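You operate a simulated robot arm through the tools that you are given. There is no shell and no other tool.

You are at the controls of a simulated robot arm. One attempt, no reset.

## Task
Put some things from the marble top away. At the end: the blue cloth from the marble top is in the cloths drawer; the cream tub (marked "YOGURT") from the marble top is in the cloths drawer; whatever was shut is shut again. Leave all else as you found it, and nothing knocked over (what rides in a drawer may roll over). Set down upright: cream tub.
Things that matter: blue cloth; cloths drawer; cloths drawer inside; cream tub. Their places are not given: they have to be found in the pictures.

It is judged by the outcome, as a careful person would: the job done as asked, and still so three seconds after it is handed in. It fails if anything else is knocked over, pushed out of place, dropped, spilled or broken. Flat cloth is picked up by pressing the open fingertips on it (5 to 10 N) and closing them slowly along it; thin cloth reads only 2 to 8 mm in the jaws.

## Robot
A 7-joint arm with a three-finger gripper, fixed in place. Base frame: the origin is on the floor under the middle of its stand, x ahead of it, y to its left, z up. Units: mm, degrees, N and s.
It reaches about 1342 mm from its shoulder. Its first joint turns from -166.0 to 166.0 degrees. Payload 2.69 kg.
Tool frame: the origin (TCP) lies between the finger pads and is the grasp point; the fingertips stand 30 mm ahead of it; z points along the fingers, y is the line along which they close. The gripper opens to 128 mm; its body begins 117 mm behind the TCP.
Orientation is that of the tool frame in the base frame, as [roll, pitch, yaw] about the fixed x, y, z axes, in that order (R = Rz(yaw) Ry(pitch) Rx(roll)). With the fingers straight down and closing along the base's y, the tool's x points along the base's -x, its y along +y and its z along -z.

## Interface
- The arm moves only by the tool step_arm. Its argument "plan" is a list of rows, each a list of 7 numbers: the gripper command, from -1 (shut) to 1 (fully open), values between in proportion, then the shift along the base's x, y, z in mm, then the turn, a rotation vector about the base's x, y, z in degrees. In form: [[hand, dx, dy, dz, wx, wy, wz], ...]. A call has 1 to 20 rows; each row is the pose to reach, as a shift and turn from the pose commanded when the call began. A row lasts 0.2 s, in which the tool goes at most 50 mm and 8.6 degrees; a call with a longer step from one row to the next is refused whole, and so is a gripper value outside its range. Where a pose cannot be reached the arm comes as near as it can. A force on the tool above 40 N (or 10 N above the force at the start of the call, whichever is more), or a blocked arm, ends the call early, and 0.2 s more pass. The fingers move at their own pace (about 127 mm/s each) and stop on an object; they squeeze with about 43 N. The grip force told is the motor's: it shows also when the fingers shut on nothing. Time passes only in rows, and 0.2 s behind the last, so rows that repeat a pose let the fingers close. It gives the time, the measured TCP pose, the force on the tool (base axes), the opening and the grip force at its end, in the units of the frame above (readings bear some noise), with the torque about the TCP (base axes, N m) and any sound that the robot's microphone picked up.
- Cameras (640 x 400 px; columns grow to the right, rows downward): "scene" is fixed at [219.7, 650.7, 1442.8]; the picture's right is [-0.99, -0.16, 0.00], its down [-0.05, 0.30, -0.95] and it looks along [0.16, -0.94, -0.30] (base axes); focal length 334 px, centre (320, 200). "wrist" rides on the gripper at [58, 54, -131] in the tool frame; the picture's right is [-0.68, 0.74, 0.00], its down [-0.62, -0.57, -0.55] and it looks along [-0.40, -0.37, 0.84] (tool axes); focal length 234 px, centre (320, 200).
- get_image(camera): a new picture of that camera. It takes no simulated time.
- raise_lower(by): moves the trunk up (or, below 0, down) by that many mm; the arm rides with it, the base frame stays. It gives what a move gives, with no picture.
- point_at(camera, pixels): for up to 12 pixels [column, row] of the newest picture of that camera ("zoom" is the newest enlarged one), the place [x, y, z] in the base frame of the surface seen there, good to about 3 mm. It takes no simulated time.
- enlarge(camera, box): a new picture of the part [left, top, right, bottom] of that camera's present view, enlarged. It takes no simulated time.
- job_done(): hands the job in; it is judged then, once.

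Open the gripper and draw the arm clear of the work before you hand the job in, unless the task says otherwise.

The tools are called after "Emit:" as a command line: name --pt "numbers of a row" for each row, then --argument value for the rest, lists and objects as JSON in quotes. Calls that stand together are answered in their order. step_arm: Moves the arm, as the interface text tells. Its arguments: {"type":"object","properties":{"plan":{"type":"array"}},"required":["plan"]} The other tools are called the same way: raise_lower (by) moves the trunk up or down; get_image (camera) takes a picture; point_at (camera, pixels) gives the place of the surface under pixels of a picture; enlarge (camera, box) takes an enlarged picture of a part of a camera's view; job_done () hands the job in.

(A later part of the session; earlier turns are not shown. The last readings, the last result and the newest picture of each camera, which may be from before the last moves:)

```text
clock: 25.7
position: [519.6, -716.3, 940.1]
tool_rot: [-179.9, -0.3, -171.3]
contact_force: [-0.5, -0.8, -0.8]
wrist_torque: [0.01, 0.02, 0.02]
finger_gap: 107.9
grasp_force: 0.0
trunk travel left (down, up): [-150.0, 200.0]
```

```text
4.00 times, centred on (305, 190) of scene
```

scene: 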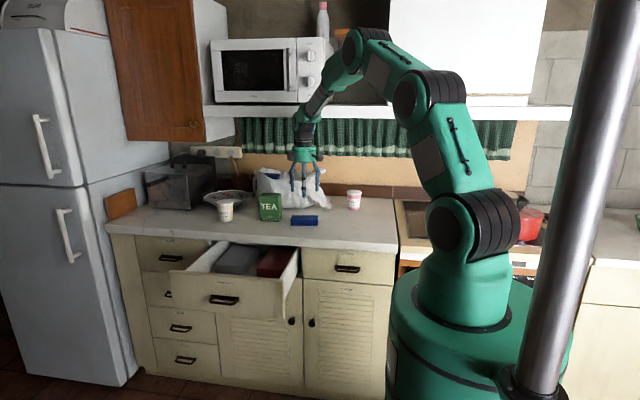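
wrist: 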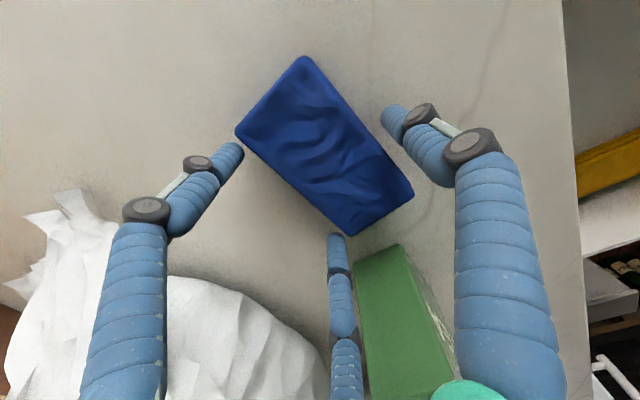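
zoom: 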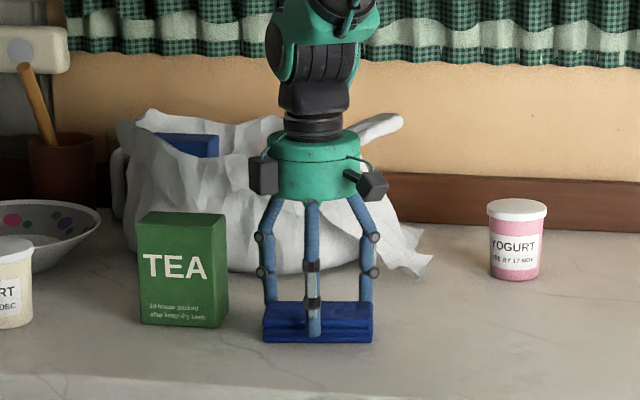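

The thumb sits in front and the two fingers behind the cloth, clear of the tea box. I lower 5 mm more and close slowly.

Emit:
step_arm --pt "0.69 -1 0 -5 0 0 0" --pt "0.69 -1 0 -5 0 0 0" --pt "0.5 -1 0 -5 0 0 0" --pt "0.35 -1 0 -5 0 0 0" --pt "0.2 -1 0 -5 0 0 0" --pt "0 -1 0 -5 0 0 0" --pt "-0.3 -1 0 -5 0 0 0" --pt "-0.3 -1 0 -5 0 0 0"

Emit:
get_image --camera "wrist"

Emit:
enlarge --camera "scene" --box '[240, 140, 370, 240]'

```text
clock: 27.5
position: [519.2, -716.3, 935.4]
tool_rot: [-180.0, -0.1, -171.3]
contact_force: [1.9, -0.2, 4.3]
wrist_torque: [0.13, -0.03, -0.2]
finger_gap: 89.4
grasp_force: 43.8
trunk travel left (down, up): [-150.0, 200.0]
```

```text
taken
```

wrist: 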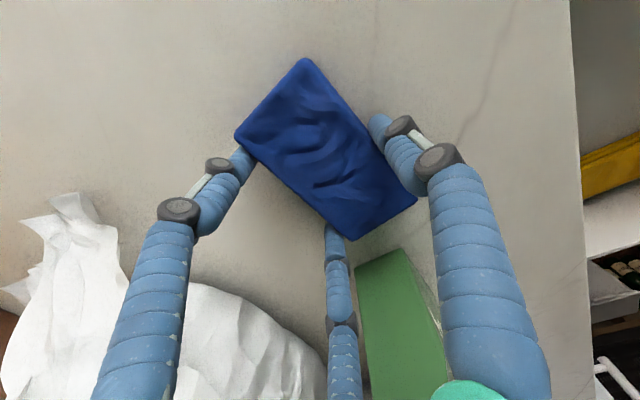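

```text
4.00 times, centred on (305, 190) of scene
```

zoom: 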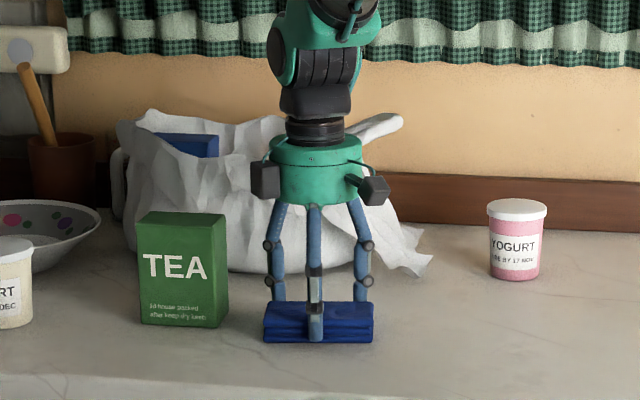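

The cloth is gripped at 89 mm gap with 44 N, as predicted. I lift slowly and check it holds.

Emit:
step_arm --pt "-1 0 0 0 0 0 0" --pt "-1 0 0 3 0 0 0" --pt "-1 0 0 10 0 0 0" --pt "-1 0 0 20 0 0 0" --pt "-1 0 0 35 0 0 0" --pt "-1 0 0 50 0 0 0" --pt "-1 0 0 50 0 0 0"

Emit:
enlarge --camera "scene" --box '[240, 140, 370, 240]'

Emit:
get_image --camera "wrist"

```text
clock: 29.1
position: [518.1, -714.7, 985.3]
tool_rot: [-179.8, -0.2, -171.3]
contact_force: [-1.0, 0.4, -0.4]
wrist_torque: [-0.05, 0.01, 0.02]
finger_gap: 89.1
grasp_force: 43.2
trunk travel left (down, up): [-150.0, 200.0]
```

```text
4.00 times, centred on (305, 190) of scene
```

zoom: 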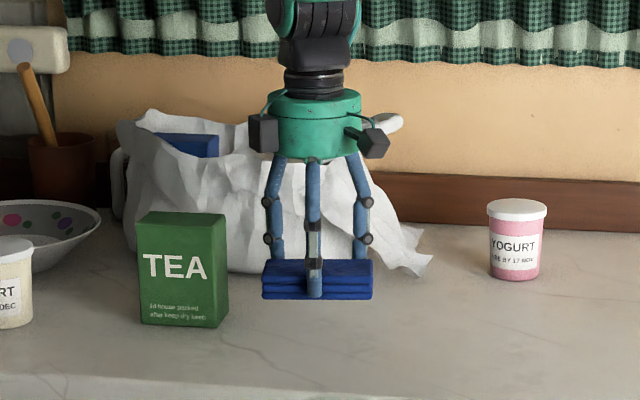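

```text
taken
```

wrist: 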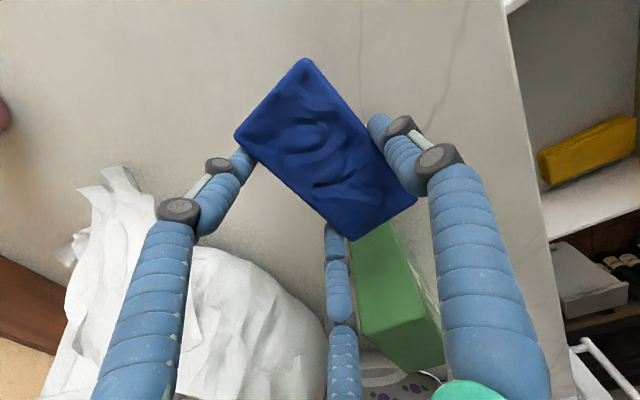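

The cloth is held securely and level. I map the drawer's interior more exactly from this view, with the yellow item now at (590,150).

Emit:
enlarge --camera "wrist" --box '[500, 0, 640, 240]'

Emit:
point_at --camera "wrist" --pixels '[[545, 155], [560, 178], [630, 120], [634, 142], [590, 150], [600, 60], [540, 120], [560, 190], [600, 175], [630, 170], [560, 30]]'

```text
1.67 times, centred on (570, 120) of wrist
```

zoom: 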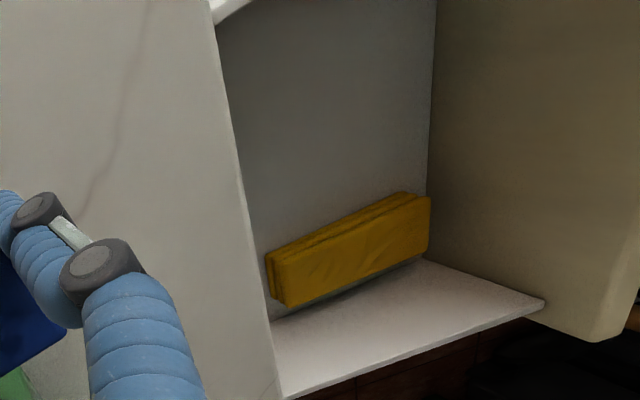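

```text
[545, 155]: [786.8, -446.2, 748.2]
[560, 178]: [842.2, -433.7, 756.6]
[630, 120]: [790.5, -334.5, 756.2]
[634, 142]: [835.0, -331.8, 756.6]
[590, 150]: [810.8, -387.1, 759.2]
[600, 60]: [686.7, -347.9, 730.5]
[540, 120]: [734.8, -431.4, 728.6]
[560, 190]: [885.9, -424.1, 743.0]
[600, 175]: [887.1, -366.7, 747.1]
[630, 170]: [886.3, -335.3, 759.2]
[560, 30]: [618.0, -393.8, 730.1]
```

The yellow cloth occupies x 785–845, y -450 to -328, so the blue cloth fits at about (625,-395) with the tub later at about (735,-400). I carry the cloth forward off the counter and over the drawer at z about 1000, squaring its yaw.

Emit:
step_arm --pt "-1 0 15 10 0 0 0" --pt "-1 0 55 15 0 0 0" --pt "-1 0 100 15 0 0 0" --pt "-1 10 145 15 0 0 0" --pt "-1 25 188 15 0 0 -2" --pt "-1 45 230 15 0 0 -4" --pt "-1 70 268 15 0 0 -6" --pt "-1 95 298 15 0 0 -8" --pt "-1 109 307 15 0 0 -8.7" --pt "-1 109 307 15 0 0 -8.7"

Emit:
get_image --camera "scene"

Emit:
get_image --camera "wrist"

```text
clock: 31.3
position: [628.0, -407.6, 1000.0]
tool_rot: [-179.9, -0.1, 180.0]
contact_force: [0.8, -0.2, -0.5]
wrist_torque: [0.01, -0.01, -0.02]
finger_gap: 89.0
grasp_force: 42.7
trunk travel left (down, up): [-150.0, 200.0]
```

```text
taken
```

scene: 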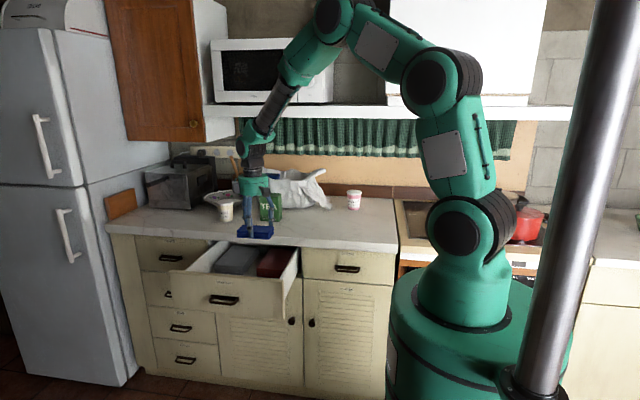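

```text
taken
```

wrist: 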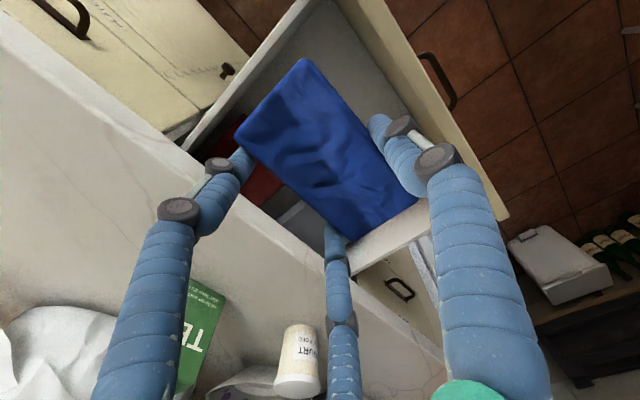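

The cloth is over the drawer and squared (yaw 180). I lower it toward the floor of the drawer, slowing near the end.

Emit:
step_arm --pt "-1 0 0 -40 0 0 0" --pt "-1 0 0 -80 0 0 0" --pt "-1 0 0 -120 0 0 0" --pt "-1 0 0 -155 0 0 0" --pt "-1 0 0 -180 0 0 0" --pt "-1 0 0 -200 0 0 0" --pt "-1 0 0 -212 0 0 0" --pt "-1 0 0 -220 0 0 0" --pt "-1 0 0 -220 0 0 0"

Emit:
get_image --camera "wrist"

Emit:
enlarge --camera "scene" --box '[160, 200, 310, 310]'

```text
clock: 33.3
position: [627.1, -407.0, 779.4]
tool_rot: [-179.9, -0.2, -180.0]
contact_force: [-0.3, 0.4, -0.3]
wrist_torque: [0.0, -0.02, -0.01]
finger_gap: 89.1
grasp_force: 42.3
trunk travel left (down, up): [-150.0, 200.0]
```

```text
taken
```

wrist: 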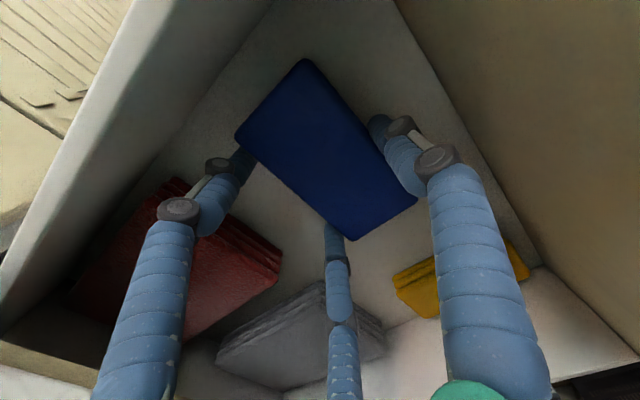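

```text
3.64 times, centred on (235, 255) of scene
```

zoom: 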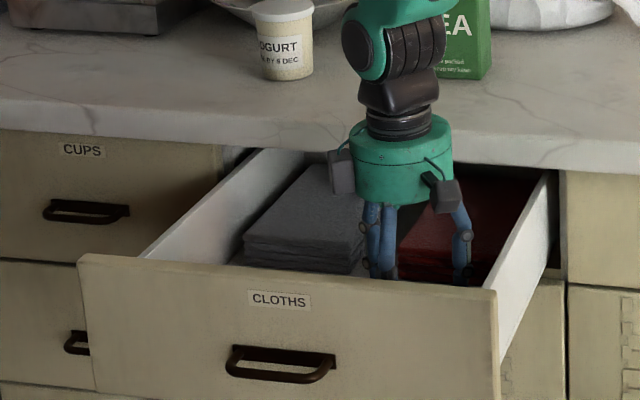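

The cloth hangs about 14 mm above clear floor inside the drawer. I lower the last bit until light contact.

Emit:
step_arm --pt "-1 0 0 -5 0 0 0" --pt "-1 0 0 -9 0 0 0" --pt "-1 0 0 -12 0 0 0" --pt "-1 0 0 -13.5 0 0 0" --pt "-1 0 0 -13.5 0 0 0"

```text
clock: 34.5
position: [626.6, -407.7, 766.6]
tool_rot: [-180.0, -0.2, -180.0]
contact_force: [-0.5, -0.7, -0.8]
wrist_torque: [-0.01, 0.02, 0.03]
finger_gap: 89.1
grasp_force: 43.4
trunk travel left (down, up): [-150.0, 200.0]
```

No contact force yet at z=766.6; I lower 1.5 mm more and then open the fingers a little.

Emit:
step_arm --pt "-1 0 0 -1 0 0 0" --pt "-1 0 0 -1.5 0 0 0" --pt "0.45 0 0 -1.5 0 0 0" --pt "0.6 0 0 -1.5 0 0 0" --pt "0.65 0 0 -1.5 0 0 0"

Emit:
get_image --camera "wrist"

```text
clock: 35.7
position: [625.9, -407.1, 764.9]
tool_rot: [-179.9, -0.2, -180.0]
contact_force: [-0.2, -0.2, -0.4]
wrist_torque: [0.0, 0.0, 0.03]
finger_gap: 105.6
grasp_force: 0.1
trunk travel left (down, up): [-150.0, 200.0]
```

```text
taken
```

wrist: 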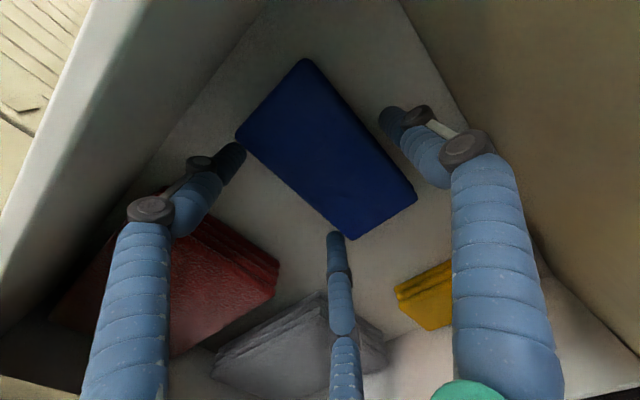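

The cloth is released flat on the drawer floor, with clear gaps all round. I rise straight up out of the drawer.

Emit:
step_arm --pt "0.65 0 0 15 0 0 0" --pt "0.65 0 0 50 0 0 0" --pt "0.65 0 0 95 0 0 0" --pt "0.65 0 0 140 0 0 0" --pt "0.65 0 0 185 0 0 0" --pt "0.65 0 0 230 0 0 0" --pt "0.65 0 0 275 0 0 0" --pt "0.65 0 0 320 0 0 0" --pt "0.65 0 0 345 0 0 0" --pt "0.65 0 0 345 0 0 0"

Emit:
get_image --camera "wrist"

Emit:
enlarge --camera "scene" --box '[190, 180, 260, 230]'

```text
clock: 37.9
position: [628.5, -404.1, 1111.9]
tool_rot: [-180.0, -0.2, -180.0]
contact_force: [0.2, 0.2, 0.4]
wrist_torque: [0.03, 0.02, 0.01]
finger_gap: 105.7
grasp_force: 0.0
trunk travel left (down, up): [-150.0, 200.0]
```

```text
taken
```

wrist: 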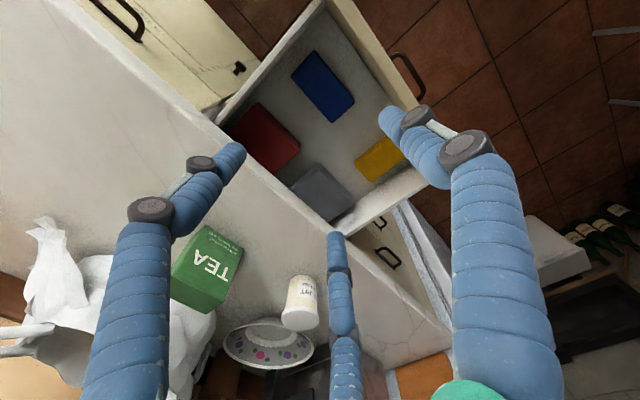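

```text
8.00 times, centred on (225, 205) of scene
```

zoom: 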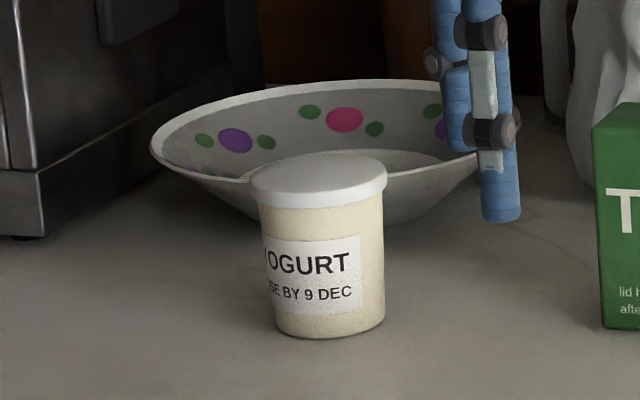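

The blue cloth rests inside the drawer at (323,85). Now I sample the tub's lid edges and the bowl's nearest rim in the zoom to locate the tub precisely.

Emit:
point_at --camera "zoom" --pixels '[[320, 154], [320, 188], [256, 176], [382, 174], [318, 170], [330, 320], [280, 320], [380, 320], [155, 150], [515, 130], [300, 85], [220, 180]]'

Emit:
enlarge --camera "wrist" --box '[210, 250, 350, 370]'

```text
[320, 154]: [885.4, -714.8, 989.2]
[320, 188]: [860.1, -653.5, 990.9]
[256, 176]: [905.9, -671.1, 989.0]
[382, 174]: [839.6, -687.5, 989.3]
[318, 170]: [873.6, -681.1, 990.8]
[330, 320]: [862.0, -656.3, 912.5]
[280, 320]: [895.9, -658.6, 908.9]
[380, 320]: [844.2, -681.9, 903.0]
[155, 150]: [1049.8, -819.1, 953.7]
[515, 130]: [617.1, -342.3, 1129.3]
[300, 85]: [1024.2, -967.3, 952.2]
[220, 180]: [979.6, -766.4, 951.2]
```

```text
3.33 times, centred on (280, 310) of wrist
```

zoom: 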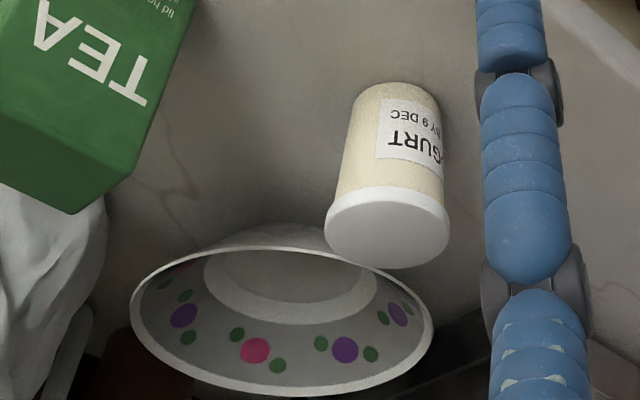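

Tub centre is about (873,-682), lid diameter about 68, top z 990; the bowl rim is 95 mm from its centre toward -y, so fingers at ±30° miss it. I check the shoulder's location to judge reach.

Emit:
get_image --camera "scene"

Emit:
point_at --camera "scene" --pixels '[[460, 232], [455, 160], [440, 80], [460, 290], [440, 310]]'

```text
taken
```

scene: 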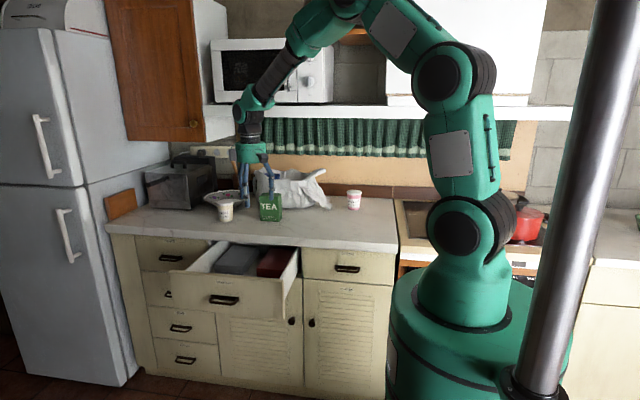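

```text
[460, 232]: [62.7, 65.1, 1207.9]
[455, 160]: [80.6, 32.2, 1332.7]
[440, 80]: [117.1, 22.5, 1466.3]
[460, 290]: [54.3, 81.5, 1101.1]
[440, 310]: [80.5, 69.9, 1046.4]
```

Shoulder is high (about z 1200), so I test the reach by moving over the tub at a safe height of z about 1110.

Emit:
step_arm --pt "0.65 27 -31 0 0 0 0" --pt "0.65 54 -62 0 0 0 0" --pt "0.65 81 -93 0 0 0 0" --pt "0.65 109 -124 0 0 0 0" --pt "0.65 136 -155 0 0 0 0" --pt "0.65 163 -186 0 0 0 0" --pt "0.65 190 -217 0 0 0 0" --pt "0.65 217 -248 0 0 0 0" --pt "0.65 245 -277 0 0 0 0" --pt "0.65 245 -277 0 0 0 0"

Emit:
get_image --camera "scene"

Emit:
get_image --camera "wrist"

```text
clock: 40.1
position: [844.5, -661.5, 1101.8]
tool_rot: [179.9, -0.3, -179.9]
contact_force: [0.3, -0.2, -2.8]
wrist_torque: [-0.04, -0.07, -0.01]
finger_gap: 105.5
grasp_force: 0.0
out of reach, approached as far as the arm can: row 9, 10
trunk travel left (down, up): [-150.0, 200.0]
```

```text
taken
```

scene: 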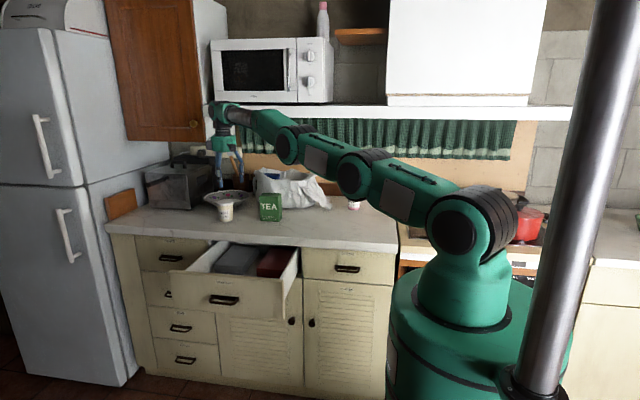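

```text
taken
```

wrist: 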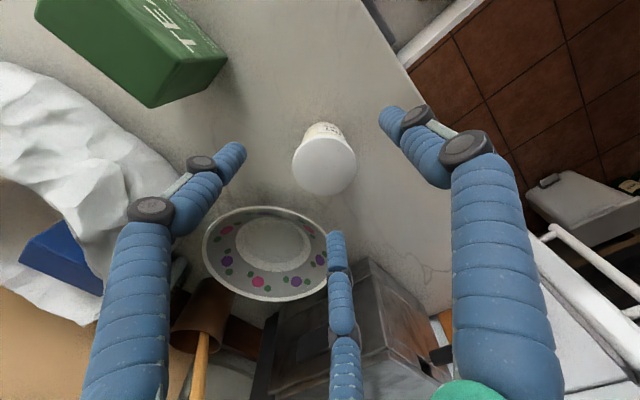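

Straight down the arm falls about 40 mm short of the tub, so I'll lean the hand about 9° with the fingertips outward to gain reach. First I check the toaster and tub positions in this view.

Emit:
enlarge --camera "wrist" --box '[200, 100, 440, 400]'

Emit:
point_at --camera "wrist" --pixels '[[324, 166], [296, 160], [352, 160], [320, 192], [330, 140], [322, 240], [305, 215], [265, 206], [205, 240], [362, 262], [375, 260], [410, 330]]'

```text
1.33 times, centred on (320, 250) of wrist
```

zoom: 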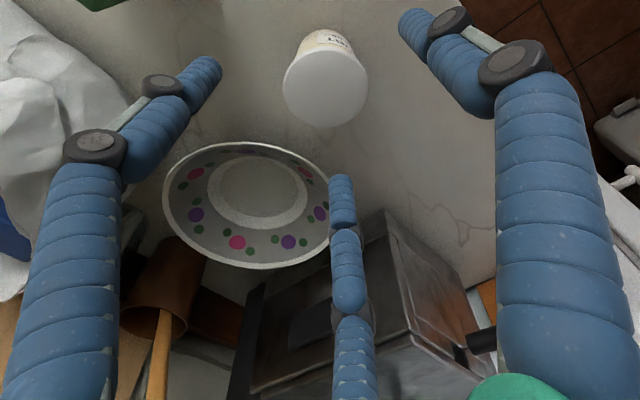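

```text
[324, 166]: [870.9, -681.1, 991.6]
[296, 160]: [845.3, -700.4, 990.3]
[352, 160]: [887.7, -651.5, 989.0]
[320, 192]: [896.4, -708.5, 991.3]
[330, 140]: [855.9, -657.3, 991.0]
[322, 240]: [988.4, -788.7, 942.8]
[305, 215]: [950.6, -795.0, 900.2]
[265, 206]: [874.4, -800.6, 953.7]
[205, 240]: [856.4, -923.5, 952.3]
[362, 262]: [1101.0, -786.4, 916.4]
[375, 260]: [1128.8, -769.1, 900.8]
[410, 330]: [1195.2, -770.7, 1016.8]
```

Tub centre confirmed at about (871,-681), nothing else within 95 mm. I tilt the hand 9° (tips outward) at this height and see where it settles.

Emit:
step_arm --pt "0.65 0 0 0 -2.2 -2.8 0" --pt "0.65 0 0 0 -4.4 -5.6 0" --pt "0.65 0 0 0 -5.54 -7.09 0" --pt "0.65 0 0 0 -5.54 -7.09 0"

```text
clock: 41.1
position: [843.2, -660.2, 1111.5]
tool_rot: [-174.1, 7.3, -179.6]
contact_force: [-1.4, 0.9, 4.6]
wrist_torque: [-0.06, -0.09, -0.01]
finger_gap: 105.7
grasp_force: 0.3
out of reach, approached as far as the arm can: row 1
trunk travel left (down, up): [-150.0, 200.0]
```

The hand now leans 9.4° outward and the pose is reachable. I move out to (873,-682) while lowering to z about 1050, still above the tub.

Emit:
step_arm --pt "0.65 5 -4 -20 0 0 0" --pt "0.65 12 -9 -38 0 0 0" --pt "0.65 22 -16 -52 0 0 0" --pt "0.65 29.5 -22 -60 0 0 0" --pt "0.65 29.5 -22 -60 0 0 0"

Emit:
get_image --camera "wrist"

Emit:
enlarge --camera "scene" --box '[170, 120, 280, 230]'

```text
clock: 42.3
position: [872.1, -685.7, 1043.6]
tool_rot: [-174.4, 6.9, -179.6]
contact_force: [0.2, -0.2, -0.4]
wrist_torque: [0.01, 0.03, 0.0]
finger_gap: 105.5
grasp_force: 0.2
trunk travel left (down, up): [-150.0, 200.0]
```

```text
taken
```

wrist: 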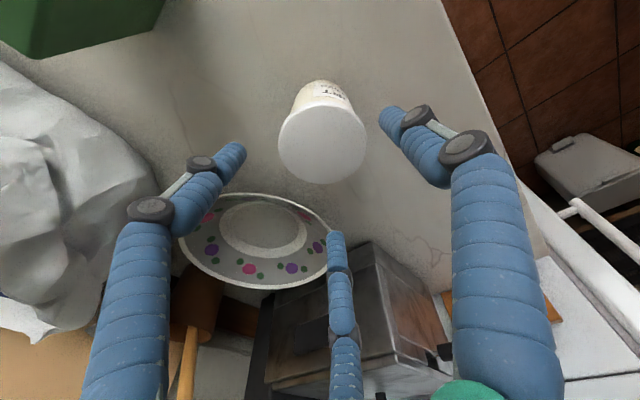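

```text
3.64 times, centred on (225, 175) of scene
```

zoom: 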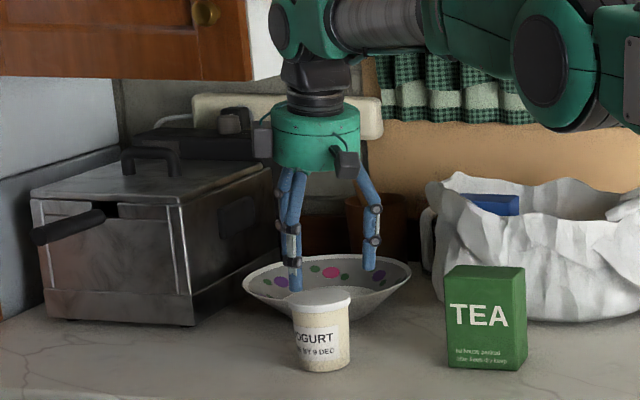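

The hand is centred over the tub in the wrist view (lid at (322,145)). I nudge +2 mm in y and descend part way, to z about 1000, so the tips start to surround the lid.

Emit:
step_arm --pt "0.65 0.5 1 -12 0 0 0" --pt "0.65 0.5 2 -25 0 0 0" --pt "0.65 0.5 2.5 -25 0 0 0"

Emit:
get_image --camera "wrist"

Emit:
enlarge --camera "scene" --box '[190, 150, 270, 230]'

```text
clock: 43.1
position: [874.0, -681.5, 1016.8]
tool_rot: [-174.4, 6.9, -179.4]
contact_force: [0.4, 0.2, -0.4]
wrist_torque: [0.0, 0.02, 0.0]
finger_gap: 105.7
grasp_force: 0.1
trunk travel left (down, up): [-150.0, 200.0]
```

```text
taken
```

wrist: 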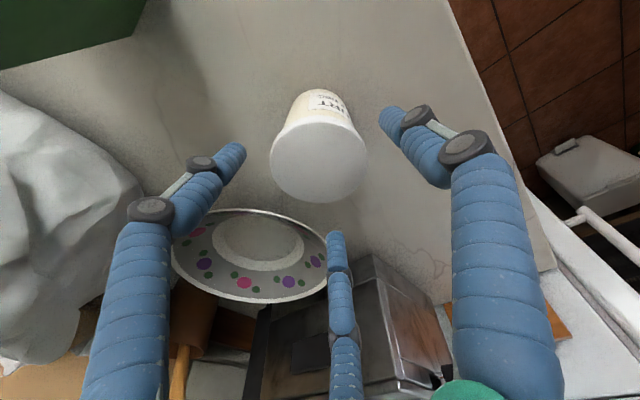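

```text
5.00 times, centred on (230, 190) of scene
```

zoom: 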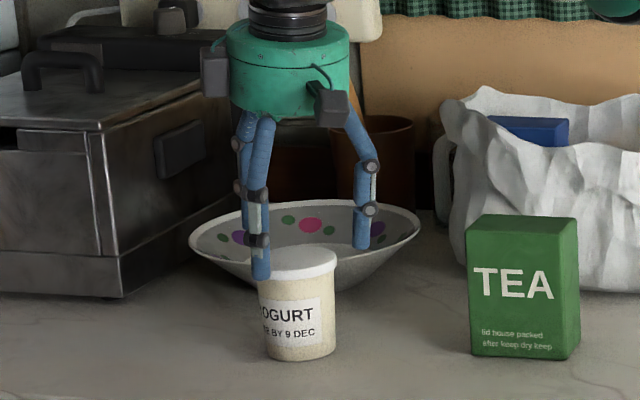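

The lid sits centred between the fingertips; geometry agrees with the tub at about (871,-680). I lower a further 50 mm slowly so the fingers surround the upper tub.

Emit:
step_arm --pt "0.65 -0.5 0 -15 0 0 0" --pt "0.65 -0.5 0 -30 0 0 0" --pt "0.65 -0.5 0 -42 0 0 0" --pt "0.65 -0.5 0 -50 0 0 0" --pt "0.65 -0.5 0 -50 0 0 0"

Emit:
get_image --camera "wrist"

Emit:
enlarge --camera "scene" --box '[190, 150, 270, 230]'

```text
clock: 44.3
position: [874.4, -680.5, 969.3]
tool_rot: [-174.4, 6.9, -179.6]
contact_force: [-0.6, 0.5, -0.1]
wrist_torque: [-0.02, 0.01, -0.03]
finger_gap: 105.5
grasp_force: 0.2
trunk travel left (down, up): [-150.0, 200.0]
```

```text
taken
```

wrist: 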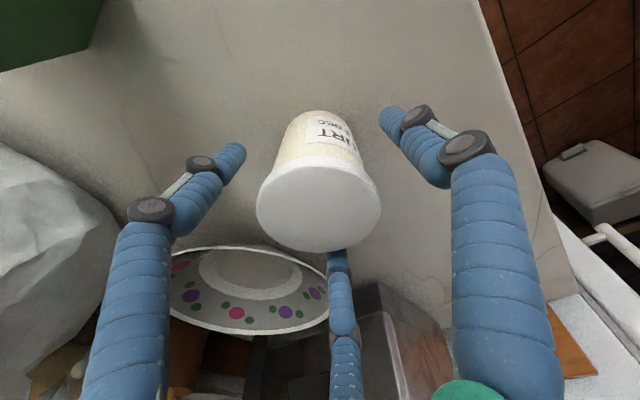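

```text
5.00 times, centred on (230, 190) of scene
```

zoom: 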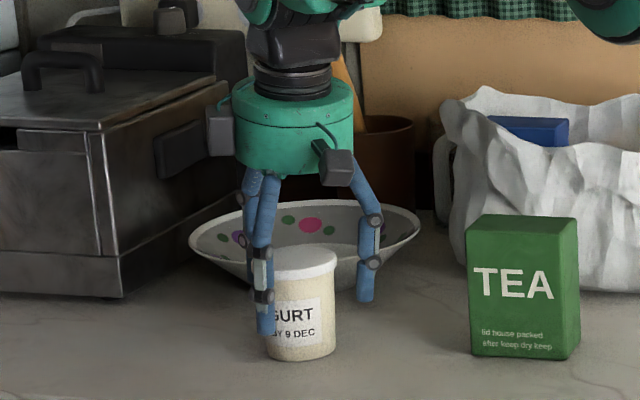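

Fingers surround the tub without contact. I close gradually and watch where they meet it.

Emit:
step_arm --pt "0.5 0 0 0 0 0 0" --pt "0.4 0 0 0 0 0 0" --pt "0.3 0 0 0 0 0 0" --pt "0.22 0 0 0 0 0 0" --pt "0.16 0 0 0 0 0 0" --pt "0.16 0 0 0 0 0 0"

Emit:
get_image --camera "wrist"

Emit:
enlarge --camera "scene" --box '[190, 150, 270, 230]'

```text
clock: 45.7
position: [873.9, -681.4, 968.2]
tool_rot: [-174.3, 6.9, -179.6]
contact_force: [0.3, 0.1, -0.6]
wrist_torque: [0.0, -0.02, -0.02]
finger_gap: 74.3
grasp_force: 0.1
trunk travel left (down, up): [-150.0, 200.0]
```

```text
taken
```

wrist: 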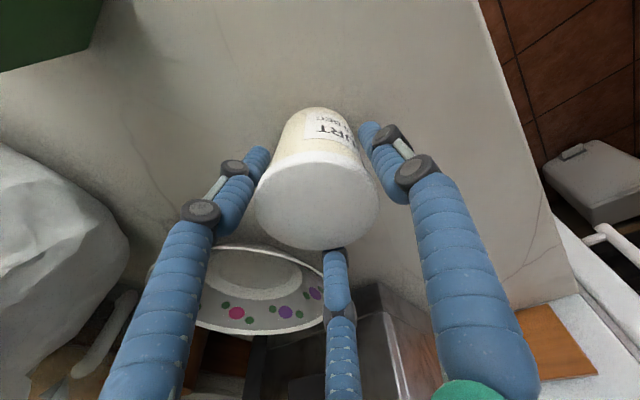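

```text
5.00 times, centred on (230, 190) of scene
```

zoom: 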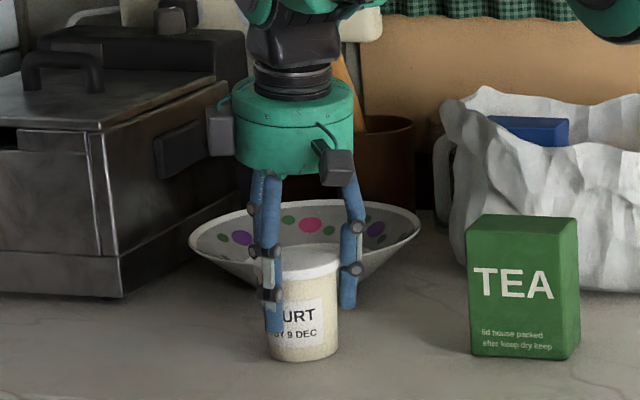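

Gap 74 mm and still no squeeze; I keep closing in small increments until it grips.

Emit:
step_arm --pt "0.12 0 0 0 0 0 0" --pt "0.08 0 0 0 0 0 0" --pt "0.04 0 0 0 0 0 0" --pt "0 0 0 0 0 0 0" --pt "-0.05 0 0 0 0 0 0" --pt "-0.1 0 0 0 0 0 0" --pt "-0.1 0 0 0 0 0 0"

Emit:
get_image --camera "wrist"

Emit:
enlarge --camera "scene" --box '[190, 150, 270, 230]'

```text
clock: 47.3
position: [873.3, -681.2, 968.4]
tool_rot: [-174.4, 6.9, -179.6]
contact_force: [-0.1, -0.4, 2.0]
wrist_torque: [-0.03, 0.04, 0.04]
finger_gap: 70.5
grasp_force: 8.8
trunk travel left (down, up): [-150.0, 200.0]
```

```text
taken
```

wrist: 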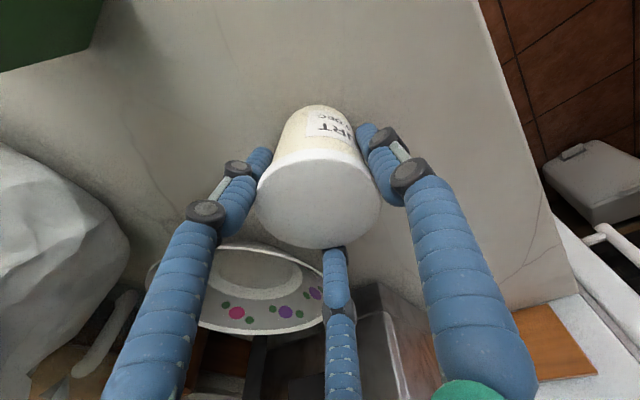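

```text
5.00 times, centred on (230, 190) of scene
```

zoom: 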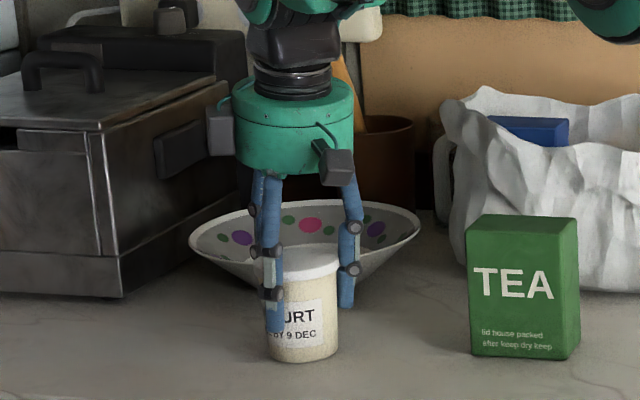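

Grip begins at 70.5 mm gap (9 N) with the tub still upright. I firm up the grip a bit and lift 8 mm to test.

Emit:
step_arm --pt "-0.3 0 0 0 0 0 0" --pt "-0.5 0 0 0 0 0 0" --pt "-0.7 0 0 0 0 0 0" --pt "-0.7 0 0 0 0 0 0"

Emit:
enlarge --camera "scene" --box '[190, 150, 270, 230]'

Emit:
get_image --camera "wrist"

```text
clock: 48.3
position: [873.8, -681.2, 969.5]
tool_rot: [-174.4, 6.9, -179.7]
contact_force: [-1.1, -0.4, 2.5]
wrist_torque: [-0.06, 0.11, 0.01]
finger_gap: 69.5
grasp_force: 43.6
trunk travel left (down, up): [-150.0, 200.0]
```

```text
5.00 times, centred on (230, 190) of scene
```

zoom: 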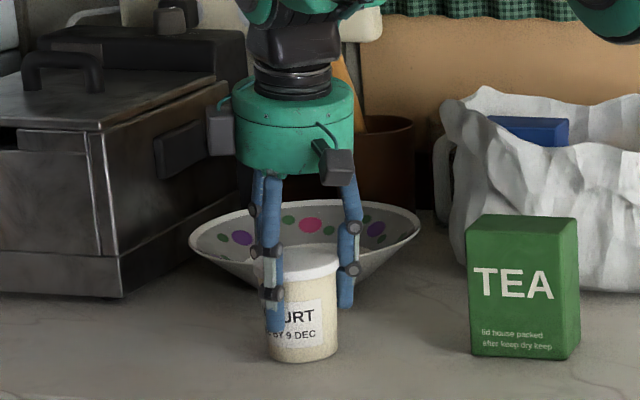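

```text
taken
```

wrist: 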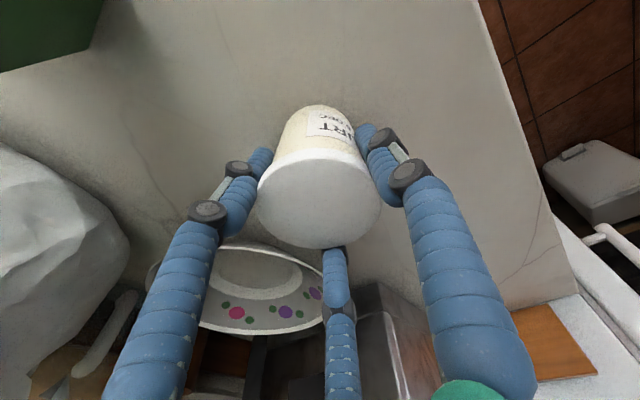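

The grip is at 43 N with the tub still standing. I lift 15 mm slowly and check the tub's attitude.

Emit:
step_arm --pt "-1 0 0 2 0 0 0" --pt "-1 0 0 5 0 0 0" --pt "-1 0 0 10 0 0 0" --pt "-1 0 0 15 0 0 0" --pt "-1 0 0 20 0 0 0" --pt "-1 0 0 20 0 0 0"

Emit:
enlarge --camera "scene" --box '[190, 150, 270, 230]'

Emit:
get_image --camera "wrist"

```text
clock: 49.7
position: [873.3, -681.3, 987.7]
tool_rot: [-174.4, 7.0, -179.6]
contact_force: [0.4, 0.5, -0.5]
wrist_torque: [0.0, -0.04, 0.01]
finger_gap: 69.3
grasp_force: 43.0
trunk travel left (down, up): [-150.0, 200.0]
```

```text
5.00 times, centred on (230, 190) of scene
```

zoom: 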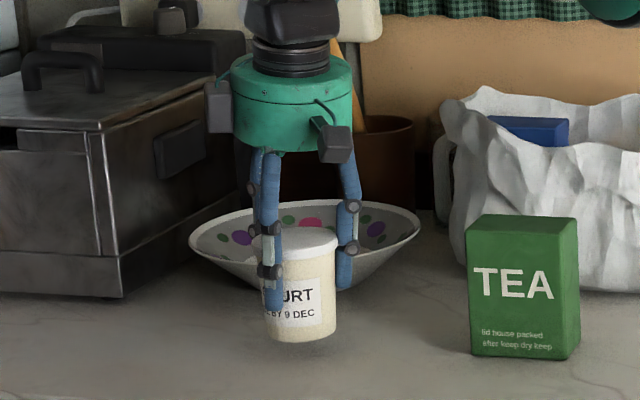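

```text
taken
```

wrist: 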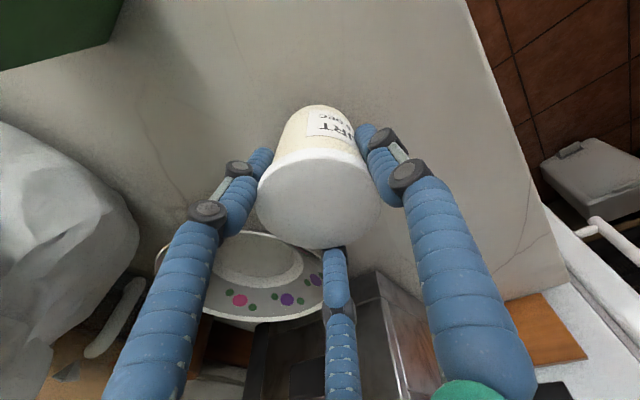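

The tub is lifted and looks upright. I carry it inward toward the drawer, rising a little, keeping the same hand tilt.

Emit:
step_arm --pt "-1 -5 10 10 0 0 0" --pt "-1 -14 28 22 0 0 0" --pt "-1 -28 55 35 0 0 0" --pt "-1 -45 90 45 0 0 0" --pt "-1 -63 128 50 0 0 0" --pt "-1 -81 166 50 0 0 0" --pt "-1 -99 204 50 0 0 0" --pt "-1 -117 240 50 0 0 0" --pt "-1 -132 268 50 0 0 0" --pt "-1 -138 281 50 0 0 0" --pt "-1 -138 281 50 0 0 0"

Emit:
get_image --camera "scene"

Emit:
get_image --camera "wrist"

Emit:
enlarge --camera "scene" --box '[180, 170, 280, 260]'

```text
clock: 52.1
position: [734.5, -399.8, 1038.4]
tool_rot: [-174.4, 6.9, -179.5]
contact_force: [-0.2, -0.1, -0.6]
wrist_torque: [-0.03, 0.01, 0.02]
finger_gap: 69.4
grasp_force: 43.1
trunk travel left (down, up): [-150.0, 200.0]
```

```text
taken
```

scene: 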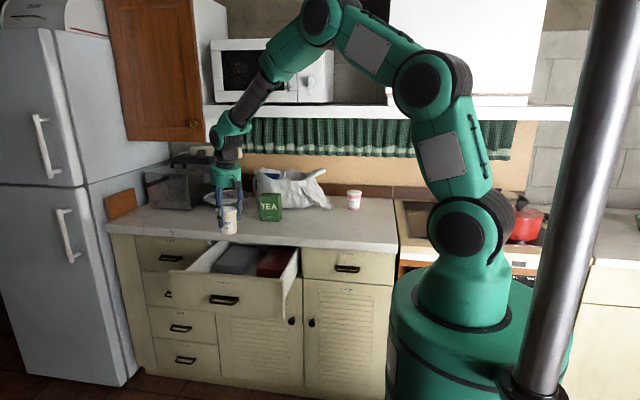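

```text
taken
```

wrist: 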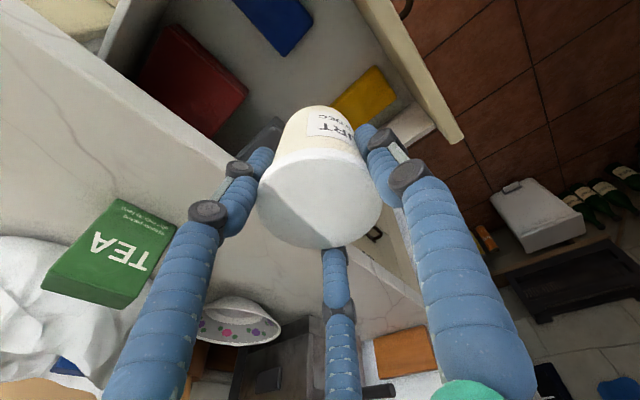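

```text
4.44 times, centred on (230, 215) of scene
```

zoom: 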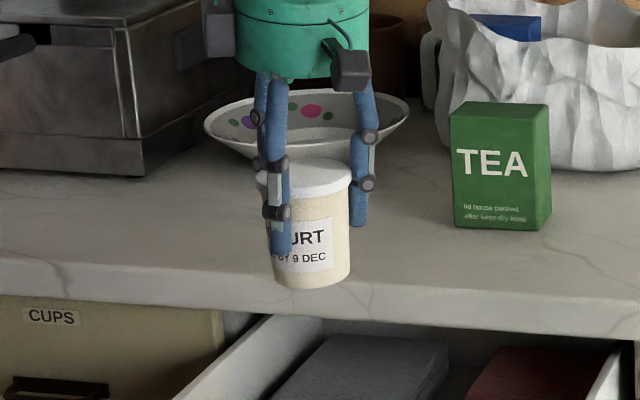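

I sample the lid plane to measure the tub's tilt in the hand, using lid points in the wrist view around (320,205).

Emit:
point_at --camera "wrist" --pixels '[[320, 170], [270, 200], [370, 200], [320, 240], [290, 180], [350, 180], [290, 230], [350, 230], [320, 205]]'

Emit:
point_at --camera "wrist" --pixels '[[320, 172], [275, 200], [365, 200], [320, 236], [295, 182], [345, 182], [295, 228], [345, 228], [320, 205], [330, 115], [310, 112]]'

```text
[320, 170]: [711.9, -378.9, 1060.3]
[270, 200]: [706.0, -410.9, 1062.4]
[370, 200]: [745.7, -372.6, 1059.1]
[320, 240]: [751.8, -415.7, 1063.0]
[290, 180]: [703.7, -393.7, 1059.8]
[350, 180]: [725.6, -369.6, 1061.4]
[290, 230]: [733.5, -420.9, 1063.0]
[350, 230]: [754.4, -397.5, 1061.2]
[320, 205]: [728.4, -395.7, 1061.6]
```

```text
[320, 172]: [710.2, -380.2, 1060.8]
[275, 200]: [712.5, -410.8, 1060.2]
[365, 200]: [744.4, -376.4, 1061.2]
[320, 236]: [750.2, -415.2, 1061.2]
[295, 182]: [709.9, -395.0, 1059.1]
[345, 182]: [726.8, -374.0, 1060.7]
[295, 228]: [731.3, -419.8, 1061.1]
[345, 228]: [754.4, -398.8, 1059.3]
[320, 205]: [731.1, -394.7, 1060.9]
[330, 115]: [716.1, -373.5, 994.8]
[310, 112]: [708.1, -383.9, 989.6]
```

The lid reads level within 2°, centre at (731,-396). I verify the gap between the blue cloth and the yellow cloth where the tub will stand.

Emit:
enlarge --camera "wrist" --box '[220, 0, 420, 140]'

Emit:
point_at --camera "wrist" --pixels '[[285, 50], [311, 18], [300, 35], [240, 2], [335, 103], [375, 70], [392, 95], [350, 85], [320, 60], [245, 90], [330, 20], [300, 95]]'

```text
2.86 times, centred on (320, 70) of wrist
```

zoom: 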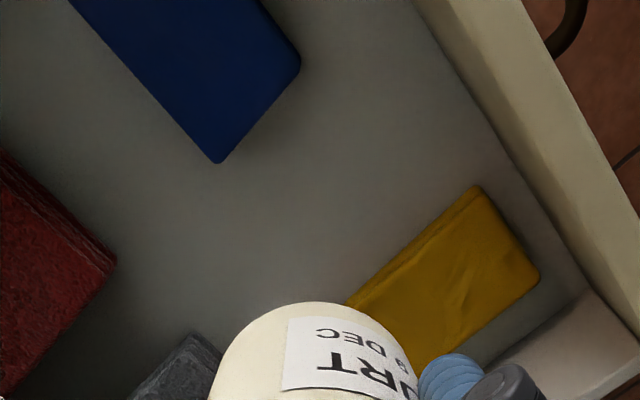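

```text
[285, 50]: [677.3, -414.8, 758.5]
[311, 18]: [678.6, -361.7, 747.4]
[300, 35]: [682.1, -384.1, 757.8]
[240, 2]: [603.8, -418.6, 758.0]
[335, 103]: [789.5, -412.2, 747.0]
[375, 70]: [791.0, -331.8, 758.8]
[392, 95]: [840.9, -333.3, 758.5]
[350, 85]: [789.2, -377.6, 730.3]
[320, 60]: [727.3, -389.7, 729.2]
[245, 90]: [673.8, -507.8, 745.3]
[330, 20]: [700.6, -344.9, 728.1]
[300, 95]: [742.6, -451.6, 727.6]
```

There is a 103 mm gap (x 682–786) for the 68 mm tub; I shift +4 mm in x to centre it and descend to a few mm above the floor.

Emit:
step_arm --pt "-1 2 -1 -35 0 0 0" --pt "-1 4 -1.5 -75 0 0 0" --pt "-1 4 -1.5 -115 0 0 0" --pt "-1 4 -1.5 -150 0 0 0" --pt "-1 4 -1.5 -180 0 0 0" --pt "-1 4 -1.5 -203 0 0 0" --pt "-1 4 -1.5 -218 0 0 0" --pt "-1 4 -1.5 -228 0 0 0" --pt "-1 4 -1.5 -232 0 0 0" --pt "-1 4 -1.5 -232 0 0 0"

Emit:
get_image --camera "wrist"

Emit:
enlarge --camera "scene" --box '[160, 190, 310, 300]'

```text
clock: 54.3
position: [737.7, -402.2, 806.7]
tool_rot: [-174.4, 6.9, -179.4]
contact_force: [0.6, -0.9, -0.4]
wrist_torque: [0.0, -0.03, 0.02]
finger_gap: 69.8
grasp_force: 43.0
trunk travel left (down, up): [-150.0, 200.0]
```

```text
taken
```

wrist: 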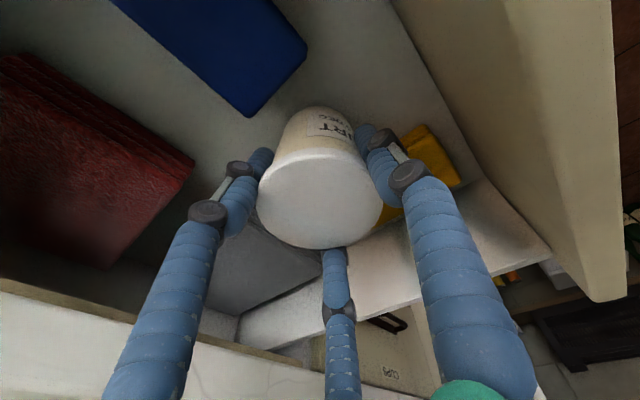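

```text
3.64 times, centred on (235, 245) of scene
```

zoom: 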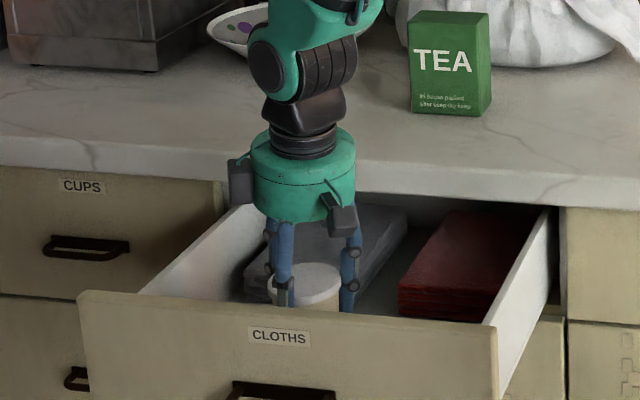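

The tub is over the gap, about 8 mm above the floor. I lower in small steps watching the force.

Emit:
step_arm --pt "-1 0 0 -2 0 0 0" --pt "-1 0 0 -4 0 0 0" --pt "-1 0 0 -6 0 0 0" --pt "-1 0 0 -6 0 0 0"

Emit:
point_at --camera "wrist" --pixels '[[320, 205], [320, 175], [275, 200], [365, 200], [320, 240]]'

```text
clock: 55.3
position: [739.3, -403.2, 800.7]
tool_rot: [-174.4, 7.0, -179.6]
contact_force: [-0.3, -0.9, -0.4]
wrist_torque: [0.0, 0.0, 0.03]
finger_gap: 69.3
grasp_force: 43.3
trunk travel left (down, up): [-150.0, 200.0]
```

```text
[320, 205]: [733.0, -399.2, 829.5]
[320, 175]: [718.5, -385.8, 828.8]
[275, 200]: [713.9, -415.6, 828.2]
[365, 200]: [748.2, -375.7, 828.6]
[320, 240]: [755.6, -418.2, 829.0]
```

Lid was at 829 before this move, so the base is now about 2 mm above the floor. I lower another 2.5 mm in tiny steps.

Emit:
step_arm --pt "-1 0 0 -1 0 0 0" --pt "-1 0 0 -2 0 0 0" --pt "-1 0 0 -2.5 0 0 0" --pt "-1 0 0 -2.5 0 0 0"

```text
clock: 56.3
position: [740.0, -400.9, 798.0]
tool_rot: [-174.5, 6.8, -179.6]
contact_force: [-0.4, -1.0, -0.3]
wrist_torque: [-0.01, 0.01, -0.02]
finger_gap: 69.3
grasp_force: 43.4
trunk travel left (down, up): [-150.0, 200.0]
```

No contact yet; I continue down 2 mm more in half-steps.

Emit:
step_arm --pt "-1 0 0 -0.7 0 0 0" --pt "-1 0 0 -1.4 0 0 0" --pt "-1 0 0 -2 0 0 0" --pt "-1 0 0 -2 0 0 0"

Emit:
get_image --camera "wrist"

Emit:
point_at --camera "wrist" --pixels '[[320, 205], [320, 175], [275, 200], [365, 200], [320, 240], [290, 90]]'

```text
clock: 57.3
position: [740.2, -401.5, 797.7]
tool_rot: [-174.3, 7.1, -179.6]
contact_force: [-1.1, -1.7, 19.1]
wrist_torque: [0.37, 0.32, 0.0]
finger_gap: 69.4
grasp_force: 42.8
trunk travel left (down, up): [-150.0, 200.0]
```

```text
taken
```

wrist: 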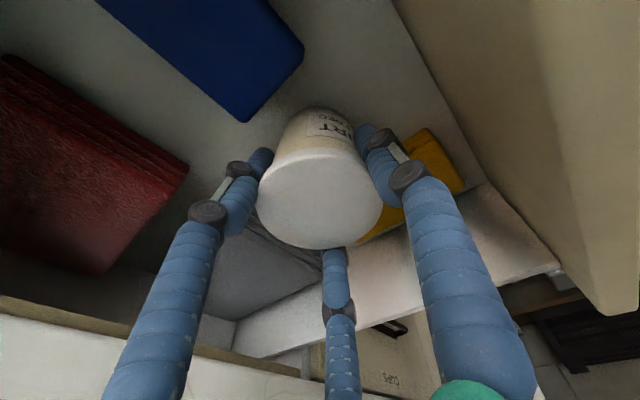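

```text
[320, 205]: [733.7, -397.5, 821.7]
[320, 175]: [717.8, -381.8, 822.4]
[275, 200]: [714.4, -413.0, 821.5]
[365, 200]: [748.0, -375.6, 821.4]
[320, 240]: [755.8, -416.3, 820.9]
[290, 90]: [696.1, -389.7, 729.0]
```

The base touches the floor (19 N, lid level at 821–822). I ease up 1 mm to cut the load, then open the fingers gradually.

Emit:
step_arm --pt "-1 0 0 0.6 0 0 0" --pt "-1 0 0 1.0 0 0 0" --pt "-0.2 0 0 1.0 0 0 0" --pt "0.05 0 0 1.0 0 0 0" --pt "0.12 0 0 1.0 0 0 0" --pt "0.2 0 0 1.0 0 0 0" --pt "0.3 0 0 1.0 0 0 0" --pt "0.4 0 0 1.0 0 0 0" --pt "0.45 0 0 1.0 0 0 0"

Emit:
get_image --camera "wrist"

Emit:
point_at --camera "wrist" --pixels '[[320, 205], [320, 175], [275, 200], [365, 200], [320, 240]]'

```text
clock: 59.3
position: [739.4, -400.6, 797.0]
tool_rot: [-174.4, 6.8, -179.6]
contact_force: [-0.2, -0.7, -0.4]
wrist_torque: [0.02, -0.02, 0.0]
finger_gap: 92.5
grasp_force: 0.0
trunk travel left (down, up): [-150.0, 200.0]
```

```text
taken
```

wrist: 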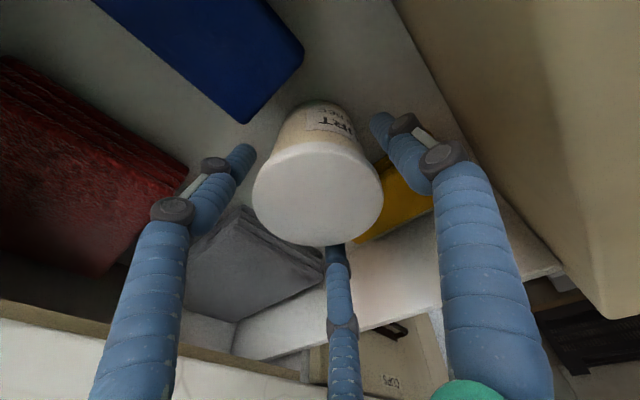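

```text
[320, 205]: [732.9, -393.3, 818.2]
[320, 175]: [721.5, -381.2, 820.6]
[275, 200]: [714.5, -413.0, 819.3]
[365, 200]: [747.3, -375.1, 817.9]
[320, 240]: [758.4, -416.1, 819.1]
```

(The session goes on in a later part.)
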